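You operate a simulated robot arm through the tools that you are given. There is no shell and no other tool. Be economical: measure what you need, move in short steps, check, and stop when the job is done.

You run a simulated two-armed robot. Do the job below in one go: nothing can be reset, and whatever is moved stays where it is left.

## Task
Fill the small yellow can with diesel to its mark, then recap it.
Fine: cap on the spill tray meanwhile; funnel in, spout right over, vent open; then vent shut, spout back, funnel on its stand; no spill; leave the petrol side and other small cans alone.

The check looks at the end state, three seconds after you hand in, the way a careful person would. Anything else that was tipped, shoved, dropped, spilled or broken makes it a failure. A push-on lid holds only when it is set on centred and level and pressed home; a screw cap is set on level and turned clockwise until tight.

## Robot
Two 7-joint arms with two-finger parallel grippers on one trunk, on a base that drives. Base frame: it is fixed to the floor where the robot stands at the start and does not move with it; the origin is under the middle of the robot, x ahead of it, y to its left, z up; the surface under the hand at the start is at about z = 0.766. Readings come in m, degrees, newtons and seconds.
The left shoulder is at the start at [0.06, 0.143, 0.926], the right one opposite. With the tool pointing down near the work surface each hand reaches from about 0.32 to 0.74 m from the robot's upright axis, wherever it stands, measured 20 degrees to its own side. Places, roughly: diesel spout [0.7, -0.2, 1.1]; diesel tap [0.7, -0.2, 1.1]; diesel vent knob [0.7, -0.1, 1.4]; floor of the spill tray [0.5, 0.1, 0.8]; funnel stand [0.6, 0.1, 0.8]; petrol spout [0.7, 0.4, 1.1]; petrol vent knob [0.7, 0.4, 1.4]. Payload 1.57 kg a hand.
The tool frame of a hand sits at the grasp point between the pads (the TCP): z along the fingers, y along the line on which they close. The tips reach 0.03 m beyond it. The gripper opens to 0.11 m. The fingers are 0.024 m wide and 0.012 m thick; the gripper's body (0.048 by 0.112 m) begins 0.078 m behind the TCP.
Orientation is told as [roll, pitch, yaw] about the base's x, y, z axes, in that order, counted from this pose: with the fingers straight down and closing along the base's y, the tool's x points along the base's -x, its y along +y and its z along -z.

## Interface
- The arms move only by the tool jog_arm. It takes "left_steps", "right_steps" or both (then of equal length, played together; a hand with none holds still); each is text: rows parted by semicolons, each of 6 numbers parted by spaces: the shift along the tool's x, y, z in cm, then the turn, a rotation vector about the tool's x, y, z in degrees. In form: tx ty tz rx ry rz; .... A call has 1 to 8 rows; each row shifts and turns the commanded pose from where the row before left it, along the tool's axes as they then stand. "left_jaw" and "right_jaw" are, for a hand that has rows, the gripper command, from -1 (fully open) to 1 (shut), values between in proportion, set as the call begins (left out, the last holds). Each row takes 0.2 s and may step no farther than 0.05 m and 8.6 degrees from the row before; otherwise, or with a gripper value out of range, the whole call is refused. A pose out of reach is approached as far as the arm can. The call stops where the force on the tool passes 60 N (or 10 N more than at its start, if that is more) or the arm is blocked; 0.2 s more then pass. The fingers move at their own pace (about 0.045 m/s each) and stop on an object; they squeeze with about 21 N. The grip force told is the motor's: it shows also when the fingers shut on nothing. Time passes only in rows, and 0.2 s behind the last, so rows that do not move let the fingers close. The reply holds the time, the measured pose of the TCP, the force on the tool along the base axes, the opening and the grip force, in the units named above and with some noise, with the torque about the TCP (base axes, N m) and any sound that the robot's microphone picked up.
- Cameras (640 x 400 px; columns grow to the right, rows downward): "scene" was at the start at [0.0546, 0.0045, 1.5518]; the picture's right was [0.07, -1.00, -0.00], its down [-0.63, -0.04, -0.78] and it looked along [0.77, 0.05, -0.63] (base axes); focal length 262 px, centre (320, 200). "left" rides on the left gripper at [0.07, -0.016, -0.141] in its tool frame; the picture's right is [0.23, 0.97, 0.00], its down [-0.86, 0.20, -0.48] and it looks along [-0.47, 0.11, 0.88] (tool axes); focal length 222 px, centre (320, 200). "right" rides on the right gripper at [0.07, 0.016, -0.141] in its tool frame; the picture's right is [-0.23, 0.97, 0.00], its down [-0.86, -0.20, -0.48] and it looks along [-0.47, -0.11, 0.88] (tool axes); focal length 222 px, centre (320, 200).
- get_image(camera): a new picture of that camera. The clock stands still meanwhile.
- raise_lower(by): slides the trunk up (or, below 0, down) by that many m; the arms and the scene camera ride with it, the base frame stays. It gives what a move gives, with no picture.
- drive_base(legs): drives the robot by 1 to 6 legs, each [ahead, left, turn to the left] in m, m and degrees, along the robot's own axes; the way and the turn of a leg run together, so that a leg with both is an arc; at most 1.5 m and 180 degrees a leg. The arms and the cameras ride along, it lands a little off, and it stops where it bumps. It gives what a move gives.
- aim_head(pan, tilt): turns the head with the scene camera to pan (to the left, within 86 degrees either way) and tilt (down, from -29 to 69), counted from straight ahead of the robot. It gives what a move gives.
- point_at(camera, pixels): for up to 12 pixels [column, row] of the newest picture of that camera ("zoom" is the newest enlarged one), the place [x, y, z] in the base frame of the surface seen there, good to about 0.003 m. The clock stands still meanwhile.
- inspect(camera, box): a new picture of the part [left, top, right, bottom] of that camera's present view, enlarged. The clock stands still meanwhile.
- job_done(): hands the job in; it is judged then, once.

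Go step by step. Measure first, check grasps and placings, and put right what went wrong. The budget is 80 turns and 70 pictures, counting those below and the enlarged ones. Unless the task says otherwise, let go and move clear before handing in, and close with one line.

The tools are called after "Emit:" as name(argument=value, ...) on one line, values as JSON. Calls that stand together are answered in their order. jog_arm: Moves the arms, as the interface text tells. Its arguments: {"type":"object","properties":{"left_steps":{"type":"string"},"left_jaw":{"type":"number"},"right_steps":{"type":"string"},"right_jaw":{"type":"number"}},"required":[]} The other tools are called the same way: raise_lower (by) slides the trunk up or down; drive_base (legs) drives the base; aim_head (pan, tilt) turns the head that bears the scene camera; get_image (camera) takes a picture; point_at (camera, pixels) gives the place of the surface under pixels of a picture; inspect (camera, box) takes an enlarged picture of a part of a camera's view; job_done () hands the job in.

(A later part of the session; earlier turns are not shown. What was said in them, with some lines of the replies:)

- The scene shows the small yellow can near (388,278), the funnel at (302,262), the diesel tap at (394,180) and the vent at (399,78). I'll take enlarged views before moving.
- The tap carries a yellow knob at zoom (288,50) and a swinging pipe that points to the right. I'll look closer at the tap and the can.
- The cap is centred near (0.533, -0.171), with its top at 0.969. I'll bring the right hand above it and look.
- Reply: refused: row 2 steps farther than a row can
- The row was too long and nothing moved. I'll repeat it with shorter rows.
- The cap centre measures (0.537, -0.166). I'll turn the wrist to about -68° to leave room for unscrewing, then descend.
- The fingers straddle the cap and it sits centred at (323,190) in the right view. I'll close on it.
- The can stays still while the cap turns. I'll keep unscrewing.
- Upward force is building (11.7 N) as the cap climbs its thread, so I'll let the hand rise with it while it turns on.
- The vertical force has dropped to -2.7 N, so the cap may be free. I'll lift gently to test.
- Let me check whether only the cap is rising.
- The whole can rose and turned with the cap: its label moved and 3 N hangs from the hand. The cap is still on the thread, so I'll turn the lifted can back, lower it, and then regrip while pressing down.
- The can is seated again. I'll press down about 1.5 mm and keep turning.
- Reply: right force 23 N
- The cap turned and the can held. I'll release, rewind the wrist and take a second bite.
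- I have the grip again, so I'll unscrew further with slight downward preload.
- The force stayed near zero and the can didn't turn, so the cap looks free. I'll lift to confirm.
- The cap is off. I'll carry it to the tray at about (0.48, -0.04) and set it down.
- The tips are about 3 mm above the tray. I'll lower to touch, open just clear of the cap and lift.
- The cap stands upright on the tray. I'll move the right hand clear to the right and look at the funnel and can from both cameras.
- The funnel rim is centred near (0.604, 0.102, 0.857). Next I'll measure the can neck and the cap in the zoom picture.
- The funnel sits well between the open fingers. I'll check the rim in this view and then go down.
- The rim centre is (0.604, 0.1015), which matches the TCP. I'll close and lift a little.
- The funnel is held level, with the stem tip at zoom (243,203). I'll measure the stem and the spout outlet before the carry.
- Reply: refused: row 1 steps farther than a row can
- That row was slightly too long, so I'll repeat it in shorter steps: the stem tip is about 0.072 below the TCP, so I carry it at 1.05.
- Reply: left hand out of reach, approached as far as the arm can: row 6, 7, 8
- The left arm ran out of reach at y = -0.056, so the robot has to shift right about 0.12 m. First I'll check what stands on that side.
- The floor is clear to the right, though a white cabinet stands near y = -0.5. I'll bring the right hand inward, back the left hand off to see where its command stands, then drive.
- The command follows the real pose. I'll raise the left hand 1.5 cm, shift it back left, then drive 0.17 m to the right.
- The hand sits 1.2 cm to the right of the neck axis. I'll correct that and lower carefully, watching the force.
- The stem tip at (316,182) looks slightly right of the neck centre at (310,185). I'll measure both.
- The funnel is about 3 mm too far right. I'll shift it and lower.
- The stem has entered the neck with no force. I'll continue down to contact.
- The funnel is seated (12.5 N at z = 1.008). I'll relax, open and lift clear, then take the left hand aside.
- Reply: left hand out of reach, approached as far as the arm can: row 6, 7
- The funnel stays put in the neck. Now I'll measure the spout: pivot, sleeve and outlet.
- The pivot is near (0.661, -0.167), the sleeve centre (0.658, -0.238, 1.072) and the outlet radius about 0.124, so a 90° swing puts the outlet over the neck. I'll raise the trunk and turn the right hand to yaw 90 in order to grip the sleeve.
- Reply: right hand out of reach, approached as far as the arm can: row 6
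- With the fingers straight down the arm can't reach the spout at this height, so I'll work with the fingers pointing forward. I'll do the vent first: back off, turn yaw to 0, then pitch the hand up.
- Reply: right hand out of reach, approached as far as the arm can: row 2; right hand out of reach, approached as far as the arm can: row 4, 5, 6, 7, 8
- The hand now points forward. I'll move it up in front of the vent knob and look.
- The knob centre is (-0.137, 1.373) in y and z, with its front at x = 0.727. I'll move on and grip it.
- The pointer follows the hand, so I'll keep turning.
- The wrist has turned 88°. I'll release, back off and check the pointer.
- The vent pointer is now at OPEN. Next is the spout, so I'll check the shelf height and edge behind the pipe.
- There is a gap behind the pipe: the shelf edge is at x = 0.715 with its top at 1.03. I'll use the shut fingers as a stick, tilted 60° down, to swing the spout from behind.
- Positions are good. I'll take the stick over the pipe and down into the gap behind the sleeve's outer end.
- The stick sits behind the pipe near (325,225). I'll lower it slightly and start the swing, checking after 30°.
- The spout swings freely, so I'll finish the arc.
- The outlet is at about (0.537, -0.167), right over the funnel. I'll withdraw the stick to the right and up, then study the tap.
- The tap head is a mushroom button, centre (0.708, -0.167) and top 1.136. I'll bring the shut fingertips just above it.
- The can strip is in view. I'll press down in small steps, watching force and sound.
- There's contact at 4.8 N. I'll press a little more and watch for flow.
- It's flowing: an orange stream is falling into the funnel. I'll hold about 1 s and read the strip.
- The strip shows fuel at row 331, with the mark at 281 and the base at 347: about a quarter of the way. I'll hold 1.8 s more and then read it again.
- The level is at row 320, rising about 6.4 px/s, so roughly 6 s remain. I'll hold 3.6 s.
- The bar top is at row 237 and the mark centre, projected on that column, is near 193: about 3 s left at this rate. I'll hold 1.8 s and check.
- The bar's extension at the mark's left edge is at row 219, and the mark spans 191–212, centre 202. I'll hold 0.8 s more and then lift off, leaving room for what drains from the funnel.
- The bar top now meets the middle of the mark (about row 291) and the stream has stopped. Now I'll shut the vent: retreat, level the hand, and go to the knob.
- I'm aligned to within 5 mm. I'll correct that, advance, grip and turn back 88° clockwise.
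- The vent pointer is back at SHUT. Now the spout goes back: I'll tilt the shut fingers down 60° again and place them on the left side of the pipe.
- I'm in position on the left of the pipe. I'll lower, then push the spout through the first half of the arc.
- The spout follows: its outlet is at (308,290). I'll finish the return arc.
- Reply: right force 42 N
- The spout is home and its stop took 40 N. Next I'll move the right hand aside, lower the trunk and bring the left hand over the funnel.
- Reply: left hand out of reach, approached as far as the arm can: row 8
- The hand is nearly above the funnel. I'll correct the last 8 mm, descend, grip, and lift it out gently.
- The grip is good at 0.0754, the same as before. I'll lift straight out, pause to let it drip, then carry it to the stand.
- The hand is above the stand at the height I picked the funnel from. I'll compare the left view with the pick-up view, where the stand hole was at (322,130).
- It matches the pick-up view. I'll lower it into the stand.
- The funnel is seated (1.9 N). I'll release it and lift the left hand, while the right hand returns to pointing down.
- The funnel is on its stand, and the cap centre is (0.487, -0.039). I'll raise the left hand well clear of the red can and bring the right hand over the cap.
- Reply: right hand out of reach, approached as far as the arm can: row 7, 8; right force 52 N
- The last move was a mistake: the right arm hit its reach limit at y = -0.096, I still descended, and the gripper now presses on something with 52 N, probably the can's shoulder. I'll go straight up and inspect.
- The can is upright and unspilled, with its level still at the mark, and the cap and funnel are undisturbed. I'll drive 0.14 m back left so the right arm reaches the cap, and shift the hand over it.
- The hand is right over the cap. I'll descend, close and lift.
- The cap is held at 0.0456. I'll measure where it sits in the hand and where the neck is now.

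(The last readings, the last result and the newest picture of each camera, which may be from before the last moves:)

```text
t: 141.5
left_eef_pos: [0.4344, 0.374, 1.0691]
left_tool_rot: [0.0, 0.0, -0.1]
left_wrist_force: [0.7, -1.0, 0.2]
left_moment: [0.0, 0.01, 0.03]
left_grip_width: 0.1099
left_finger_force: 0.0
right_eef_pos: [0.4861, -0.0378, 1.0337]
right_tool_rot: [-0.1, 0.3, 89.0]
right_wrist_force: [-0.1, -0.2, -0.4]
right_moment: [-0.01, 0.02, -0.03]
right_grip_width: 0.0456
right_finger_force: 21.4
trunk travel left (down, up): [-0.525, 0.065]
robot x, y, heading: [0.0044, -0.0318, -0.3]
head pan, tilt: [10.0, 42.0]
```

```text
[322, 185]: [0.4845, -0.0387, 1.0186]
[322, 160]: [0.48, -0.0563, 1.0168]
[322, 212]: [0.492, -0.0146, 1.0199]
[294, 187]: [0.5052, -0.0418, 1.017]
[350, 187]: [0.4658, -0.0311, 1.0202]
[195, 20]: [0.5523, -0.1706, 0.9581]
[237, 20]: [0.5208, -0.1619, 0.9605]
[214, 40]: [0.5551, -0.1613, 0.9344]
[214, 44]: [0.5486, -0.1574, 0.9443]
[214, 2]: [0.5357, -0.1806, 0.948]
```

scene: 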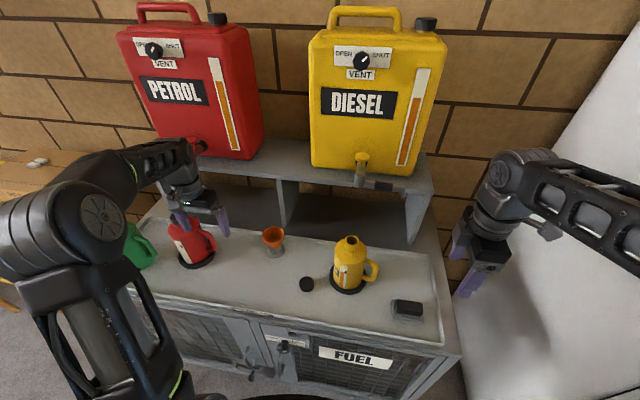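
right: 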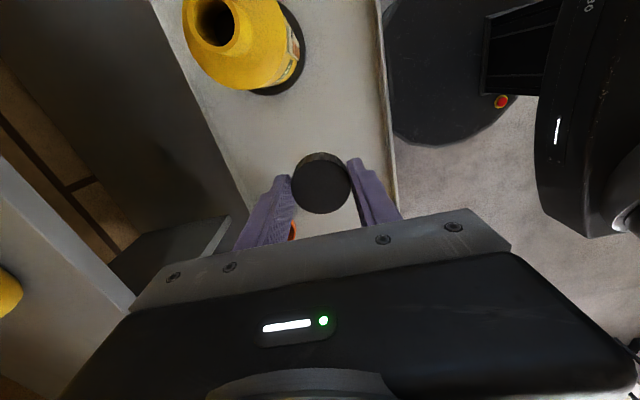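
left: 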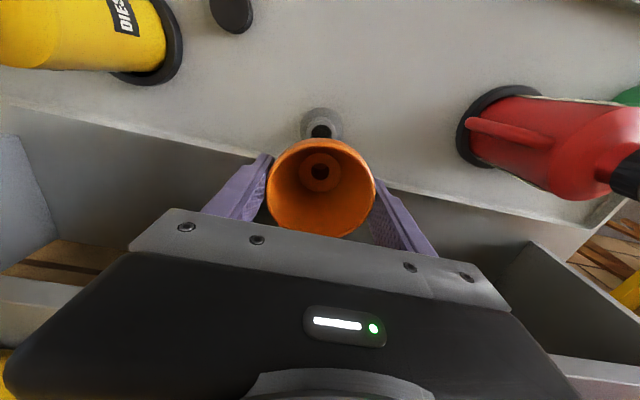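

The cap is centred in the hand, and the neck centre reads (0.536, -0.1665). I'll carry it over, wind the wrist to +137°, then check position.

Emit:
jog_arm(right_steps="4.29 -1.67 0 0 0 0; 4.29 -1.67 0 0 0 0; 4.29 -1.66 0 0 0 0; 0 0 0 0 0 -8; 0 0 0 0 0 -8; 0 0 0 0 0 -8; 0 0 0 0 0 -8; 0 0 0 0 0 -8")

Emit:
jog_arm(right_steps="0 0 0 0 0 -8; 0 0 1.5 0 0 0; 0 0 0 0 0 0; 0 0 0 0 0 0")

Emit:
inspect(camera="scene", box=[370, 200, 460, 290])

```text
t: 143.3
left_eef_pos: [0.4342, 0.3738, 1.0696]
left_tool_rot: [0.1, -0.1, 0.0]
left_wrist_force: [-0.7, -0.5, 0.2]
left_moment: [-0.02, 0.0, 0.04]
left_grip_width: 0.1099
left_finger_force: 0.0
right_eef_pos: [0.5339, -0.1687, 1.034]
right_tool_rot: [0.3, 0.2, 129.3]
right_wrist_force: [-0.2, -0.6, -0.9]
right_moment: [0.0, 0.01, 0.01]
right_grip_width: 0.0451
right_finger_force: 21.6
trunk travel left (down, up): [-0.525, 0.065]
robot x, y, heading: [0.0004, -0.028, -0.1]
head pan, tilt: [10.0, 42.0]
```

```text
t: 144.3
left_eef_pos: [0.4341, 0.3743, 1.0693]
left_tool_rot: [0.0, 0.0, 0.0]
left_wrist_force: [-0.1, -0.4, 0.0]
left_moment: [-0.01, -0.01, -0.03]
left_grip_width: 0.1099
left_finger_force: 0.1
right_eef_pos: [0.5337, -0.1684, 1.0191]
right_tool_rot: [0.3, 0.2, 137.1]
right_wrist_force: [0.2, 0.4, -0.5]
right_moment: [0.0, -0.02, 0.0]
right_grip_width: 0.0456
right_finger_force: 20.7
trunk travel left (down, up): [-0.525, 0.065]
robot x, y, heading: [0.0015, -0.0306, -0.1]
head pan, tilt: [10.0, 42.0]
```

```text
4.44 times, centred on (415, 245) of scene
```

zoom: 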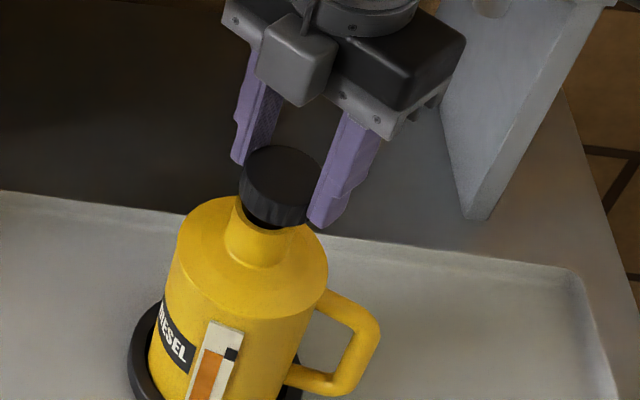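

The cap is about 3 mm off toward the right and slightly near. I'll correct and lower to contact.

Emit:
jog_arm(right_steps="0.05 -0.32 0 0 0 0; 0 0 1 0 0 0; 0 0 0.7 0 0 0; 0 0 0.3 0 0 0; 0 0 0.1 0 0 0; 0 0 0 0 0 0")

Emit:
jog_arm(right_steps="0 0 0.02 0 0 8; 0 0 0.02 0 0 8; 0 0 0.02 0 0 8; 0 0 0.02 0 0 8")

```text
t: 145.7
left_eef_pos: [0.4346, 0.3726, 1.0685]
left_tool_rot: [0.1, 0.1, 0.0]
left_wrist_force: [0.1, 0.3, -0.2]
left_moment: [0.01, 0.0, 0.0]
left_grip_width: 0.1101
left_finger_force: 0.1
right_eef_pos: [0.537, -0.1673, 0.9977]
right_tool_rot: [0.2, 0.2, 137.0]
right_wrist_force: [0.1, 0.1, 0.4]
right_moment: [-0.01, -0.02, 0.01]
right_grip_width: 0.0454
right_finger_force: 20.4
trunk travel left (down, up): [-0.525, 0.065]
robot x, y, heading: [-0.0006, -0.035, 0.2]
head pan, tilt: [10.0, 42.0]
```

```text
t: 146.7
left_eef_pos: [0.4333, 0.3748, 1.0698]
left_tool_rot: [0.0, 0.0, 0.0]
left_wrist_force: [0.7, -0.4, -0.6]
left_moment: [0.0, -0.05, 0.0]
left_grip_width: 0.11
left_finger_force: 0.1
right_eef_pos: [0.5367, -0.1667, 0.9981]
right_tool_rot: [0.0, 0.3, 104.9]
right_wrist_force: [0.2, 0.5, 1.8]
right_moment: [0.04, -0.02, 0.04]
right_grip_width: 0.0455
right_finger_force: 21.0
trunk travel left (down, up): [-0.525, 0.065]
robot x, y, heading: [0.0, -0.0306, -0.3]
head pan, tilt: [10.0, 42.0]
```

Contact is only just beginning (1.8 N). I'll press about 4 mm further and screw clockwise through the rest of the wrist's range.

Emit:
jog_arm(right_steps="0 0 0.2 0 0 0; 0 0 0.2 0 0 0; 0 0 0 0 0 0")

Emit:
jog_arm(right_steps="0 0 0.01 0 0 8; 0 0 0.01 0 0 8; 0 0 0.01 0 0 8; 0 0 0.01 0 0 8; 0 0 0.01 0 0 8; 0 0 0.01 0 0 8; 0 0 0.01 0 0 8; 0 0 0.01 0 0 8")

Emit:
jog_arm(right_steps="0 0 0.015 0 0 8; 0 0 0.015 0 0 8; 0 0 0.015 0 0 8; 0 0 0.015 0 0 8; 0 0 0.015 0 0 8; 0 0 0.015 0 0 8; 0 0 0.015 0 0 8; 0 0 0.015 0 0 8")

Emit:
inspect(camera="scene", box=[370, 200, 460, 290])

```text
t: 147.5
left_eef_pos: [0.4328, 0.3741, 1.0697]
left_tool_rot: [0.1, -0.1, 0.1]
left_wrist_force: [-0.1, -0.5, -0.8]
left_moment: [0.0, 0.0, 0.0]
left_grip_width: 0.11
left_finger_force: 0.1
right_eef_pos: [0.5365, -0.1667, 0.9949]
right_tool_rot: [-0.1, 0.4, 105.0]
right_wrist_force: [1.2, 0.6, 21.5]
right_moment: [-0.26, -0.19, -0.05]
right_grip_width: 0.0454
right_finger_force: 20.8
trunk travel left (down, up): [-0.525, 0.065]
robot x, y, heading: [0.0011, -0.0313, 0.1]
head pan, tilt: [10.0, 42.0]
```

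```text
t: 149.3
left_eef_pos: [0.4337, 0.3734, 1.0692]
left_tool_rot: [0.0, 0.0, 0.0]
left_wrist_force: [0.1, -0.3, 0.3]
left_moment: [0.0, 0.0, 0.0]
left_grip_width: 0.1102
left_finger_force: 0.1
right_eef_pos: [0.5364, -0.1664, 0.9938]
right_tool_rot: [-0.1, 0.3, 40.9]
right_wrist_force: [-1.2, -1.6, -0.3]
right_moment: [-0.01, 0.03, 0.0]
right_grip_width: 0.0452
right_finger_force: 21.3
trunk travel left (down, up): [-0.525, 0.065]
robot x, y, heading: [-0.002, -0.0324, -0.2]
head pan, tilt: [10.0, 42.0]
```

```text
t: 151.1
left_eef_pos: [0.434, 0.3741, 1.0696]
left_tool_rot: [0.0, -0.1, 0.0]
left_wrist_force: [-0.2, 0.0, 0.7]
left_moment: [-0.02, -0.02, 0.01]
left_grip_width: 0.11
left_finger_force: 0.1
right_eef_pos: [0.5368, -0.1666, 0.9928]
right_tool_rot: [-0.4, -0.1, -23.1]
right_wrist_force: [0.9, 1.4, 0.0]
right_moment: [0.06, -0.01, 0.02]
right_grip_width: 0.0451
right_finger_force: 21.4
trunk travel left (down, up): [-0.525, 0.065]
robot x, y, heading: [-0.001, -0.0271, -0.1]
head pan, tilt: [10.0, 42.0]
```

```text
4.44 times, centred on (415, 245) of scene
```

zoom: 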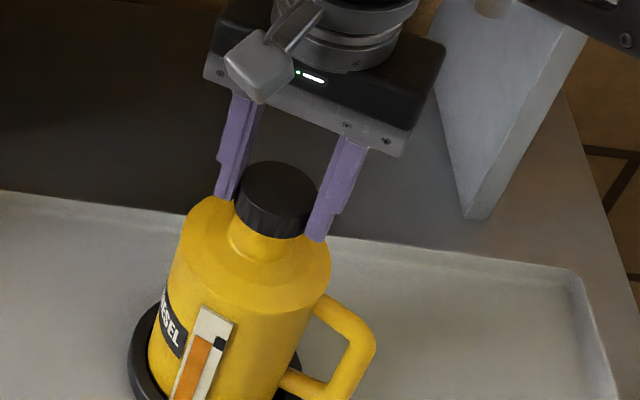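

The force has vanished at z = 0.993 and the cap looks to have slipped over the neck, with the thread probably still below. I'll measure the cap top and push gently down, watching the force.

Emit:
point_at(camera="zoom", pixels=[[277, 185], [250, 180], [300, 190], [270, 225], [262, 245]])

Emit:
jog_arm(right_steps="0 0 0.2 0 0 0; 0 0 0.2 0 0 0; 0 0 0 0 0 0")

Emit:
jog_arm(right_steps="0 0 0.15 0 0 8; 0 0 0.1 0 0 8; 0 0 0.05 0 0 8; 0 0 0 0 0 8; 0 0 0 0 0 8")

```text
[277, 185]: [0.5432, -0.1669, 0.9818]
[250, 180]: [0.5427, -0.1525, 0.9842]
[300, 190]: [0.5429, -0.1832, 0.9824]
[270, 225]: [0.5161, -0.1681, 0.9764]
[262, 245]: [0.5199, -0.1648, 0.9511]
```

```text
t: 151.9
left_eef_pos: [0.4337, 0.3734, 1.0702]
left_tool_rot: [-0.1, -0.1, 0.0]
left_wrist_force: [0.3, -1.2, 1.0]
left_moment: [-0.02, -0.04, -0.01]
left_grip_width: 0.1102
left_finger_force: 0.0
right_eef_pos: [0.5386, -0.1669, 0.9877]
right_tool_rot: [-0.4, 0.0, -23.1]
right_wrist_force: [1.0, 2.1, 1.4]
right_moment: [0.07, -0.01, 0.0]
right_grip_width: 0.0451
right_finger_force: 20.9
trunk travel left (down, up): [-0.525, 0.065]
robot x, y, heading: [-0.0005, -0.0299, -0.2]
head pan, tilt: [10.0, 42.0]
```

```text
t: 153.1
left_eef_pos: [0.4348, 0.3741, 1.0697]
left_tool_rot: [0.0, 0.1, 0.0]
left_wrist_force: [-0.5, -0.9, -0.4]
left_moment: [-0.04, -0.03, 0.02]
left_grip_width: 0.1097
left_finger_force: 0.0
right_eef_pos: [0.5361, -0.1675, 0.9861]
right_tool_rot: [-0.1, -0.2, -63.2]
right_wrist_force: [0.4, 0.9, -0.2]
right_moment: [0.07, -0.02, 0.0]
right_grip_width: 0.0452
right_finger_force: 20.6
trunk travel left (down, up): [-0.525, 0.065]
robot x, y, heading: [0.0004, -0.0339, 0.1]
head pan, tilt: [10.0, 42.0]
```

The cap now slides freely at z = 0.986, just above its thread. I'll rewind the wrist with the cap still held, press down and screw through a full sweep.

Emit:
jog_arm(right_steps="0 0 0 0 0 -8.5; 0 0 0 0 0 -8.5; 0 0 0 0 0 -8.5; 0 0 0 0 0 -8.5; 0 0 0 0 0 -8.5; 0 0 0 0 0 -8.5; 0 0 0 0 0 -8.5; 0 0 0 0 0 -8.5")

Emit:
jog_arm(right_steps="0 0 0 0 0 -8.5; 0 0 0 0 0 -8.5; 0 0 0 0 0 -8.5; 0 0 0 0 0 -8.5; 0 0 0 0 0 -8.5; 0 0 0 0 0 -8.5; 0 0 0 0 0 -8.5; 0 0 0 0 0 -8.5")

Emit:
jog_arm(right_steps="0 0 0 0 0 -8.5; 0 0 0 0 0 -8.5; 0 0 0 0 0 -8.5; 0 0 0 0 0 -8.5; 0 0 0 0 0 -8.5; 0 0 0 0 0 -8.5; 0 0 0 0 0 -8.5; 0 0 0 0 0 0")

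Emit:
jog_arm(right_steps="0 0 0.2 0 0 0; 0 0 0.2 0 0 0; 0 0 0.1 0 0 0; 0 0 0 0 0 0")

Emit:
jog_arm(right_steps="0 0 0.01 0 0 8.5; 0 0 0.01 0 0 8.5; 0 0 0.01 0 0 8.5; 0 0 0.01 0 0 8.5; 0 0 0.01 0 0 8.5; 0 0 0.01 0 0 8.5; 0 0 0.01 0 0 8.5; 0 0 0.01 0 0 8.5")

Emit:
jog_arm(right_steps="0 0 0.015 0 0 8.5; 0 0 0.015 0 0 8.5; 0 0 0.015 0 0 8.5; 0 0 0.015 0 0 8.5; 0 0 0.015 0 0 8.5; 0 0 0.015 0 0 8.5; 0 0 0.015 0 0 8.5; 0 0 0.015 0 0 8.5")

Emit:
jog_arm(right_steps="0 0 0.015 0 0 8.5; 0 0 0.015 0 0 8.5; 0 0 0.015 0 0 8.5; 0 0 0.015 0 0 8.5; 0 0 0.015 0 0 8.5; 0 0 0.015 0 0 8.5; 0 0 0.015 0 0 8.5")

```text
t: 154.9
left_eef_pos: [0.4331, 0.3731, 1.0701]
left_tool_rot: [0.0, 0.0, 0.0]
left_wrist_force: [-0.5, 0.4, -0.4]
left_moment: [0.02, 0.01, 0.01]
left_grip_width: 0.1101
left_finger_force: 0.1
right_eef_pos: [0.5366, -0.1688, 0.985]
right_tool_rot: [-0.3, 0.0, 5.2]
right_wrist_force: [0.6, 1.3, -0.1]
right_moment: [0.02, -0.01, -0.05]
right_grip_width: 0.0449
right_finger_force: 20.5
trunk travel left (down, up): [-0.525, 0.065]
robot x, y, heading: [-0.0006, -0.0338, 0.2]
head pan, tilt: [10.0, 42.0]
```

```text
t: 156.7
left_eef_pos: [0.4346, 0.3732, 1.0694]
left_tool_rot: [0.1, 0.0, 0.1]
left_wrist_force: [0.2, -0.2, -0.1]
left_moment: [0.04, 0.0, -0.01]
left_grip_width: 0.11
left_finger_force: 0.0
right_eef_pos: [0.5368, -0.1675, 0.9856]
right_tool_rot: [0.0, 0.4, 73.1]
right_wrist_force: [1.8, -0.3, -0.4]
right_moment: [0.03, -0.06, -0.03]
right_grip_width: 0.0452
right_finger_force: 21.2
trunk travel left (down, up): [-0.525, 0.065]
robot x, y, heading: [0.0, -0.0331, 0.1]
head pan, tilt: [10.0, 42.0]
```

```text
t: 158.5
left_eef_pos: [0.4339, 0.3732, 1.07]
left_tool_rot: [-0.2, -0.1, 0.1]
left_wrist_force: [0.5, -0.5, -0.4]
left_moment: [0.0, -0.03, 0.0]
left_grip_width: 0.1099
left_finger_force: 0.0
right_eef_pos: [0.5384, -0.166, 0.9846]
right_tool_rot: [0.2, 0.2, 132.6]
right_wrist_force: [2.4, 1.9, 0.6]
right_moment: [0.06, -0.07, -0.01]
right_grip_width: 0.0448
right_finger_force: 20.4
trunk travel left (down, up): [-0.525, 0.065]
robot x, y, heading: [-0.0029, -0.0302, 0.1]
head pan, tilt: [10.0, 42.0]
```

```text
t: 159.5
left_eef_pos: [0.434, 0.374, 1.0696]
left_tool_rot: [0.0, -0.1, 0.0]
left_wrist_force: [0.6, 0.6, -0.2]
left_moment: [0.01, -0.02, -0.06]
left_grip_width: 0.1103
left_finger_force: 0.2
right_eef_pos: [0.5359, -0.1672, 0.9811]
right_tool_rot: [0.1, 0.3, 132.4]
right_wrist_force: [2.1, -2.1, 14.3]
right_moment: [0.17, 0.25, -0.03]
right_grip_width: 0.045
right_finger_force: 20.9
trunk travel left (down, up): [-0.525, 0.065]
robot x, y, heading: [-0.0015, -0.0246, -0.2]
head pan, tilt: [10.0, 42.0]
```

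```text
t: 161.3
left_eef_pos: [0.4326, 0.3744, 1.0706]
left_tool_rot: [-0.1, -0.1, 0.0]
left_wrist_force: [-0.4, 0.0, -1.2]
left_moment: [-0.01, -0.03, 0.04]
left_grip_width: 0.1099
left_finger_force: 0.1
right_eef_pos: [0.5361, -0.168, 0.9814]
right_tool_rot: [-0.1, 0.3, 64.3]
right_wrist_force: [-1.5, -6.0, 16.9]
right_moment: [0.19, 0.05, -0.02]
right_grip_width: 0.0452
right_finger_force: 20.9
trunk travel left (down, up): [-0.525, 0.065]
robot x, y, heading: [-0.0006, -0.0319, -0.0]
head pan, tilt: [10.0, 42.0]
```

```text
t: 163.1
left_eef_pos: [0.432, 0.3741, 1.0704]
left_tool_rot: [0.0, -0.2, 0.1]
left_wrist_force: [0.4, -0.4, -0.5]
left_moment: [-0.03, 0.0, -0.01]
left_grip_width: 0.1099
left_finger_force: 0.0
right_eef_pos: [0.5357, -0.1671, 0.9784]
right_tool_rot: [-0.3, 0.0, -3.6]
right_wrist_force: [-4.6, 1.2, 8.7]
right_moment: [0.21, 0.35, 0.01]
right_grip_width: 0.0451
right_finger_force: 20.8
trunk travel left (down, up): [-0.525, 0.065]
robot x, y, heading: [-0.0014, -0.0326, 0.0]
head pan, tilt: [10.0, 42.0]
```

```text
t: 164.7
left_eef_pos: [0.4333, 0.3741, 1.0696]
left_tool_rot: [-0.1, 0.1, 0.0]
left_wrist_force: [-0.2, -0.1, 0.1]
left_moment: [0.02, 0.0, 0.0]
left_grip_width: 0.1101
left_finger_force: 0.0
right_eef_pos: [0.5377, -0.1666, 0.978]
right_tool_rot: [0.0, -0.3, -63.2]
right_wrist_force: [1.6, 5.5, 9.5]
right_moment: [0.29, -0.16, 0.0]
right_grip_width: 0.0452
right_finger_force: 21.0
trunk travel left (down, up): [-0.525, 0.065]
robot x, y, heading: [-0.0013, -0.0287, 0.1]
head pan, tilt: [10.0, 42.0]
5 turns are left
```

The thread is taking, with the cap descending under 9 N. I'll take one more bite: release, rewind, regrip, and screw another 195° with downward load.

Emit:
jog_arm(right_steps="0 0 -0.2 0 0 0; 0 0 0 0 0 0; 0 0 0 0 0 -8.5; 0 0 0 0 0 -8.5; 0 0 0 0 0 -8.5; 0 0 0 0 0 -8.5; 0 0 0 0 0 -8.5; 0 0 0 0 0 -8.5", right_jaw=-0.3)

Emit:
jog_arm(right_steps="0 0 0 0 0 -8.5; 0 0 0 0 0 -8.5; 0 0 0 0 0 -8.5; 0 0 0 0 0 -8.5; 0 0 0 0 0 -8.5; 0 0 0 0 0 -8.5; 0 0 0 0 0 -8.5; 0 0 0 0 0 -8.5")

Emit:
jog_arm(right_steps="0 0 0 0 0 -8.5; 0 0 0 0 0 -8.5; 0 0 0 0 0 -8.5; 0 0 0 0 0 -8.5; 0 0 0 0 0 -8.5; 0 0 0 0 0 -8.5; 0 0 0 0 0 -8.5; 0 0 0 0 0 -8.5")

Emit:
jog_arm(right_steps="0 0 0 0 0 -8.5; 0 0 -0.3 0 0 0; 0 0 0 0 0 0; 0 0 0 0 0 0; 0 0 0 0 0 0", right_jaw=1)

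Emit:
jog_arm(right_steps="0 0 0.2 0 0 0; 0 0 0.1 0 0 8.5; 0 0 0.015 0 0 8.5; 0 0 0.015 0 0 8.5; 0 0 0.015 0 0 8.5; 0 0 0.015 0 0 8.5; 0 0 0.015 0 0 8.5; 0 0 0.015 0 0 8.5")

Emit:
jog_arm(right_steps="0 0 0.01 0 0 8.5; 0 0 0.01 0 0 8.5; 0 0 0.01 0 0 8.5; 0 0 0.01 0 0 8.5; 0 0 0.01 0 0 8.5; 0 0 0.01 0 0 8.5; 0 0 0.01 0 0 8.5; 0 0 0.01 0 0 8.5")

Emit:
inspect(camera="scene", box=[370, 200, 460, 290])

```text
t: 166.5
left_eef_pos: [0.4346, 0.3741, 1.0699]
left_tool_rot: [0.0, 0.0, 0.0]
left_wrist_force: [-0.6, 0.2, 0.1]
left_moment: [0.02, -0.02, 0.0]
left_grip_width: 0.1101
left_finger_force: 0.1
right_eef_pos: [0.5372, -0.1665, 0.9792]
right_tool_rot: [-0.3, 0.0, -11.8]
right_wrist_force: [-0.2, 0.6, -0.3]
right_moment: [-0.02, -0.03, 0.02]
right_grip_width: 0.0715
right_finger_force: 0.1
trunk travel left (down, up): [-0.525, 0.065]
robot x, y, heading: [-0.0028, -0.0303, 0.1]
head pan, tilt: [10.0, 42.0]
```

```text
t: 168.3
left_eef_pos: [0.4336, 0.374, 1.0696]
left_tool_rot: [-0.1, 0.1, -0.1]
left_wrist_force: [0.9, 0.5, -0.1]
left_moment: [0.03, 0.02, 0.04]
left_grip_width: 0.1101
left_finger_force: 0.2
right_eef_pos: [0.5354, -0.1675, 0.98]
right_tool_rot: [-0.2, 0.3, 56.0]
right_wrist_force: [-0.3, 0.0, -0.3]
right_moment: [-0.01, -0.01, 0.01]
right_grip_width: 0.0716
right_finger_force: 0.0
trunk travel left (down, up): [-0.525, 0.065]
robot x, y, heading: [-0.0007, -0.0323, 0.0]
head pan, tilt: [10.0, 42.0]
```

```text
t: 170.1
left_eef_pos: [0.4336, 0.3731, 1.0696]
left_tool_rot: [-0.1, -0.1, 0.0]
left_wrist_force: [-0.2, 0.3, 0.2]
left_moment: [-0.02, 0.02, 0.02]
left_grip_width: 0.1101
left_finger_force: 0.0
right_eef_pos: [0.5365, -0.1687, 0.9794]
right_tool_rot: [0.2, 0.3, 124.2]
right_wrist_force: [-0.2, 0.4, 0.0]
right_moment: [0.0, 0.0, 0.03]
right_grip_width: 0.0714
right_finger_force: 0.1
trunk travel left (down, up): [-0.525, 0.065]
robot x, y, heading: [0.0002, -0.0328, 0.0]
head pan, tilt: [10.0, 42.0]
```

```text
t: 171.3
left_eef_pos: [0.4349, 0.3736, 1.0698]
left_tool_rot: [0.0, 0.0, 0.0]
left_wrist_force: [0.5, 0.8, 0.4]
left_moment: [-0.01, -0.02, 0.0]
left_grip_width: 0.1098
left_finger_force: 0.0
right_eef_pos: [0.537, -0.1679, 0.9832]
right_tool_rot: [0.3, 0.2, 132.5]
right_wrist_force: [-0.1, 0.3, -7.8]
right_moment: [0.04, -0.04, -0.03]
right_grip_width: 0.0451
right_finger_force: 21.2
trunk travel left (down, up): [-0.525, 0.065]
robot x, y, heading: [-0.002, -0.031, -0.0]
head pan, tilt: [10.0, 42.0]
```

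```text
t: 173.1
left_eef_pos: [0.4337, 0.3738, 1.0692]
left_tool_rot: [0.0, 0.0, -0.1]
left_wrist_force: [0.0, 0.4, 1.2]
left_moment: [0.0, -0.01, 0.0]
left_grip_width: 0.1102
left_finger_force: 0.1
right_eef_pos: [0.5368, -0.1673, 0.9812]
right_tool_rot: [-0.1, 0.2, 72.7]
right_wrist_force: [3.6, 0.2, 4.3]
right_moment: [0.04, -0.39, 0.0]
right_grip_width: 0.0453
right_finger_force: 21.2
trunk travel left (down, up): [-0.525, 0.065]
robot x, y, heading: [-0.0024, -0.0297, 0.1]
head pan, tilt: [10.0, 42.0]
```

```text
t: 174.9
left_eef_pos: [0.4333, 0.3732, 1.07]
left_tool_rot: [0.0, 0.0, -0.1]
left_wrist_force: [-0.3, 0.0, 0.0]
left_moment: [-0.02, 0.0, 0.02]
left_grip_width: 0.1099
left_finger_force: 0.1
right_eef_pos: [0.5378, -0.1691, 0.9791]
right_tool_rot: [-0.3, -0.1, 4.8]
right_wrist_force: [5.6, -1.7, 14.5]
right_moment: [-0.04, -0.31, 0.52]
right_grip_width: 0.0454
right_finger_force: 20.9
trunk travel left (down, up): [-0.525, 0.065]
robot x, y, heading: [0.002, -0.0309, 0.1]
head pan, tilt: [10.0, 42.0]
```

```text
4.44 times, centred on (415, 245) of scene
4 turns are left
```

zoom: 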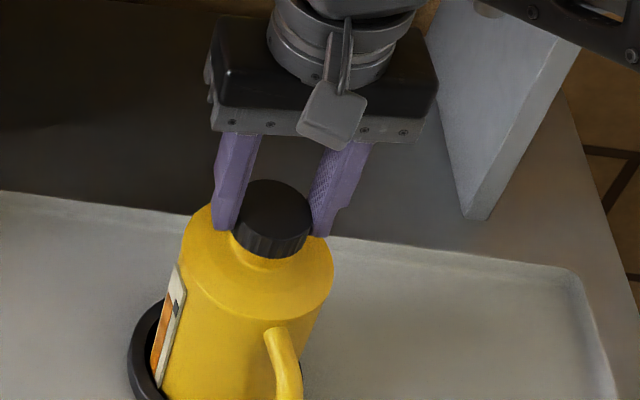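

The torque has risen to 0.52 N·m and the can itself has begun to turn (its handle now faces forward), so the cap is binding tight. I'll measure the cap height and give one last tightening turn under more load.

Emit:
point_at(camera="zoom", pixels=[[274, 205], [250, 205], [300, 215], [278, 188], [265, 232], [262, 260]])

Emit:
jog_arm(right_steps="0 0 0.2 0 0 0; 0 0 0.1 0 0 4; 0 0 0 0 0 8; 0 0 0 0 0 8; 0 0 0 0 0 0")

```text
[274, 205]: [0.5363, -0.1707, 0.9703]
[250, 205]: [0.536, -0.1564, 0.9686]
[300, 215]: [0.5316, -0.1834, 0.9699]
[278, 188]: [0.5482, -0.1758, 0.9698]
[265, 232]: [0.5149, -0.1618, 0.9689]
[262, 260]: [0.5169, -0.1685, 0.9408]
```

```text
t: 176.1
left_eef_pos: [0.4339, 0.3741, 1.0704]
left_tool_rot: [0.0, 0.0, 0.1]
left_wrist_force: [0.4, 0.2, 1.0]
left_moment: [0.01, 0.0, -0.01]
left_grip_width: 0.1101
left_finger_force: 0.1
right_eef_pos: [0.536, -0.1677, 0.9734]
right_tool_rot: [-0.4, 0.1, -15.1]
right_wrist_force: [-1.5, -2.1, 0.8]
right_moment: [0.26, 0.44, 0.12]
right_grip_width: 0.0452
right_finger_force: 21.2
trunk travel left (down, up): [-0.525, 0.065]
robot x, y, heading: [0.0003, -0.0335, 0.2]
head pan, tilt: [10.0, 42.0]
3 turns are left
```

The cap top reads 0.969 and level, within noise of its original 0.9675. I'll do a final tightening under load: one stretch here, then a regrip and another.

Emit:
jog_arm(right_steps="0 0 0.3 0 0 0; 0 0 0 0 0 8; 0 0 0 0 0 8; 0 0 0 0 0 8; 0 0 0 0 0 8; 0 0 0 0 0 8; 0 0 0 0 0 6")

Emit:
jog_arm(right_steps="0 0 0 0 0 0; 0 0 -0.4 0 0 0; 0 0 0 0 0 -8.5; 0 0 0 0 0 -8.5; 0 0 0 0 0 -8.5; 0 0 0 0 0 -8.5; 0 0 0 0 0 -8.5; 0 0 0 0 0 -8.5", right_jaw=-0.3)

Emit:
jog_arm(right_steps="0 0 0 0 0 -8.5; 0 0 0 0 0 -8.5; 0 0 0 0 0 -8.5; 0 0 0 0 0 -8.5; 0 0 0 0 0 -8.5; 0 0 0 0 0 -8.5; 0 0 0 0 0 -8.5; 0 0 0 0 0 -8.5")

Emit:
jog_arm(right_steps="0 0 0 0 0 0; 0 0 0 0 0 0; 0 0 0 0 0 0; 0 0 0 0 0 0; 0 0 0.3 0 0 0; 0 0 0 0 0 0", right_jaw=1)

Emit:
jog_arm(right_steps="0 0 0 0 0 8; 0 0 0 0 0 8; 0 0 0 0 0 8; 0 0 0 0 0 8; 0 0 0 0 0 8; 0 0 0 0 0 8; 0 0 0 0 0 8; 0 0 0 0 0 8")

Emit:
jog_arm(right_steps="0 0 0 0 0 8; 0 0 0 0 0 8; 0 0 0 0 0 8; 0 0 0 0 0 8; 0 0 0 0 0 8; 0 0 0 0 0 8; 0 0 0 0 0 0")

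```text
t: 177.7
left_eef_pos: [0.4339, 0.3731, 1.071]
left_tool_rot: [-0.1, 0.0, 0.0]
left_wrist_force: [-0.5, -0.2, -0.2]
left_moment: [-0.01, 0.01, -0.02]
left_grip_width: 0.1099
left_finger_force: 0.1
right_eef_pos: [0.5361, -0.1672, 0.9722]
right_tool_rot: [0.1, -0.3, -61.2]
right_wrist_force: [0.1, 0.1, 15.6]
right_moment: [0.0, -0.05, 0.33]
right_grip_width: 0.0451
right_finger_force: 20.7
trunk travel left (down, up): [-0.525, 0.065]
robot x, y, heading: [-0.0014, -0.0315, -0.1]
head pan, tilt: [10.0, 42.0]
```

```text
t: 179.5
left_eef_pos: [0.4341, 0.3739, 1.0699]
left_tool_rot: [0.0, 0.0, 0.0]
left_wrist_force: [0.0, 0.1, -0.3]
left_moment: [0.02, 0.01, 0.0]
left_grip_width: 0.1097
left_finger_force: 0.1
right_eef_pos: [0.5369, -0.1678, 0.9767]
right_tool_rot: [-0.2, 0.0, -9.9]
right_wrist_force: [0.4, 0.3, 0.4]
right_moment: [-0.02, -0.01, 0.01]
right_grip_width: 0.0717
right_finger_force: 0.0
trunk travel left (down, up): [-0.525, 0.065]
robot x, y, heading: [0.0023, -0.0337, 0.0]
head pan, tilt: [10.0, 42.0]
```

```text
t: 181.3
left_eef_pos: [0.4339, 0.3734, 1.0701]
left_tool_rot: [0.0, 0.0, 0.0]
left_wrist_force: [0.5, 0.4, 0.8]
left_moment: [-0.01, 0.02, 0.01]
left_grip_width: 0.1098
left_finger_force: 0.0
right_eef_pos: [0.5363, -0.1667, 0.9771]
right_tool_rot: [-0.2, 0.4, 58.0]
right_wrist_force: [0.4, 0.2, -0.4]
right_moment: [0.01, 0.0, 0.03]
right_grip_width: 0.0717
right_finger_force: 0.1
trunk travel left (down, up): [-0.525, 0.065]
robot x, y, heading: [0.0015, -0.0323, -0.0]
head pan, tilt: [10.0, 42.0]
```

```text
t: 182.7
left_eef_pos: [0.4328, 0.373, 1.0713]
left_tool_rot: [-0.1, -0.1, 0.0]
left_wrist_force: [0.6, 0.4, 0.0]
left_moment: [0.03, 0.01, 0.01]
left_grip_width: 0.1099
left_finger_force: 0.0
right_eef_pos: [0.5364, -0.1677, 0.9764]
right_tool_rot: [-0.5, 0.1, 58.0]
right_wrist_force: [2.3, -2.4, 21.4]
right_moment: [-0.21, 0.1, 0.05]
right_grip_width: 0.0455
right_finger_force: 21.1
trunk travel left (down, up): [-0.525, 0.065]
robot x, y, heading: [-0.0021, -0.0321, 0.1]
head pan, tilt: [10.0, 42.0]
```

```text
t: 184.5
left_eef_pos: [0.4336, 0.3739, 1.0707]
left_tool_rot: [-0.1, 0.0, -0.1]
left_wrist_force: [0.2, 0.3, -0.3]
left_moment: [0.0, 0.01, 0.01]
left_grip_width: 0.1099
left_finger_force: 0.1
right_eef_pos: [0.5374, -0.1669, 0.9731]
right_tool_rot: [-0.3, 0.0, -6.1]
right_wrist_force: [1.4, -0.7, 1.9]
right_moment: [0.1, 0.04, 0.23]
right_grip_width: 0.0454
right_finger_force: 21.4
trunk travel left (down, up): [-0.525, 0.065]
robot x, y, heading: [0.0035, -0.0317, 0.0]
head pan, tilt: [10.0, 42.0]
```

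```text
t: 186.1
left_eef_pos: [0.4336, 0.3744, 1.0699]
left_tool_rot: [0.0, 0.0, 0.0]
left_wrist_force: [0.5, -0.2, -0.3]
left_moment: [-0.01, 0.01, 0.0]
left_grip_width: 0.1098
left_finger_force: 0.0
right_eef_pos: [0.537, -0.168, 0.9725]
right_tool_rot: [-0.3, -0.1, -54.1]
right_wrist_force: [0.3, -1.5, -0.8]
right_moment: [0.15, 0.09, 0.11]
right_grip_width: 0.0453
right_finger_force: 20.7
trunk travel left (down, up): [-0.525, 0.065]
robot x, y, heading: [0.0032, -0.036, 0.1]
head pan, tilt: [10.0, 42.0]
2 turns are left
```

Torque under load held at 0.2–0.3 N·m with no further descent, so the cap is home. I'll give a last short pressed turn, then release, lift clear and look.

Emit:
jog_arm(right_steps="0 0 0.3 0 0 0; 0 0 0.1 0 0 6; 0 0 0 0 0 6; 0 0 0 0 0 0")

Emit:
jog_arm(right_steps="0 0 0 0 0 0; 0 0 0 0 0 0; 0 0 0 0 0 0; 0 0 -2 0 0 0; 0 0 -3 0 0 0; 0 0 -4 0 0 0; 0 0 -2 0 0 0; 0 0 0 0 0 0", right_jaw=-0.5)

Emit:
get_image(camera="scene")

```text
t: 187.1
left_eef_pos: [0.4338, 0.3742, 1.0713]
left_tool_rot: [0.0, -0.1, 0.0]
left_wrist_force: [-0.2, 0.3, -0.7]
left_moment: [-0.01, 0.02, 0.02]
left_grip_width: 0.1099
left_finger_force: 0.0
right_eef_pos: [0.536, -0.1669, 0.9703]
right_tool_rot: [0.2, -0.3, -65.9]
right_wrist_force: [2.6, 1.3, 22.8]
right_moment: [0.07, -0.09, 0.21]
right_grip_width: 0.0453
right_finger_force: 21.1
trunk travel left (down, up): [-0.525, 0.065]
robot x, y, heading: [-0.0001, -0.0331, -0.4]
head pan, tilt: [10.0, 42.0]
```

```text
t: 188.9
left_eef_pos: [0.4336, 0.3734, 1.0689]
left_tool_rot: [0.1, 0.0, 0.0]
left_wrist_force: [0.3, 0.2, 0.6]
left_moment: [-0.02, 0.03, 0.04]
left_grip_width: 0.1099
left_finger_force: 0.0
right_eef_pos: [0.5371, -0.167, 1.0785]
right_tool_rot: [-0.1, -0.3, -66.0]
right_wrist_force: [-0.2, 0.3, -0.1]
right_moment: [0.02, -0.01, 0.01]
right_grip_width: 0.0826
right_finger_force: 0.0
trunk travel left (down, up): [-0.525, 0.065]
robot x, y, heading: [-0.0, -0.034, -0.0]
head pan, tilt: [10.0, 42.0]
```

```text
0 pictures are left
1 turns are left
```

scene: 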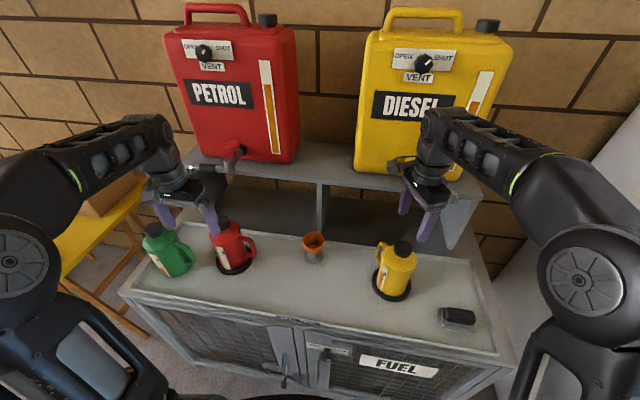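

The last picture shows the yellow can capped and upright in its ring at (395,270), the funnel on its stand, the vent at SHUT, both hands clear and no spill. The can is filled to its mark but ended up turned in its ring, because it spun with the cap during tightening. I'm handing in.

Emit:
job_done()

```text
The job is handed in.
```

The small yellow can is filled with diesel to its mark and recapped, the vent is shut, the spout is back, the funnel is on its stand, and I saw no spill. Two things did not go cleanly: the gripper once pressed on something, probably the can, with about 52 N while I was fetching the cap (nothing looked moved or spilled afterwards), and the can is left turned in its ring from the final tightening.
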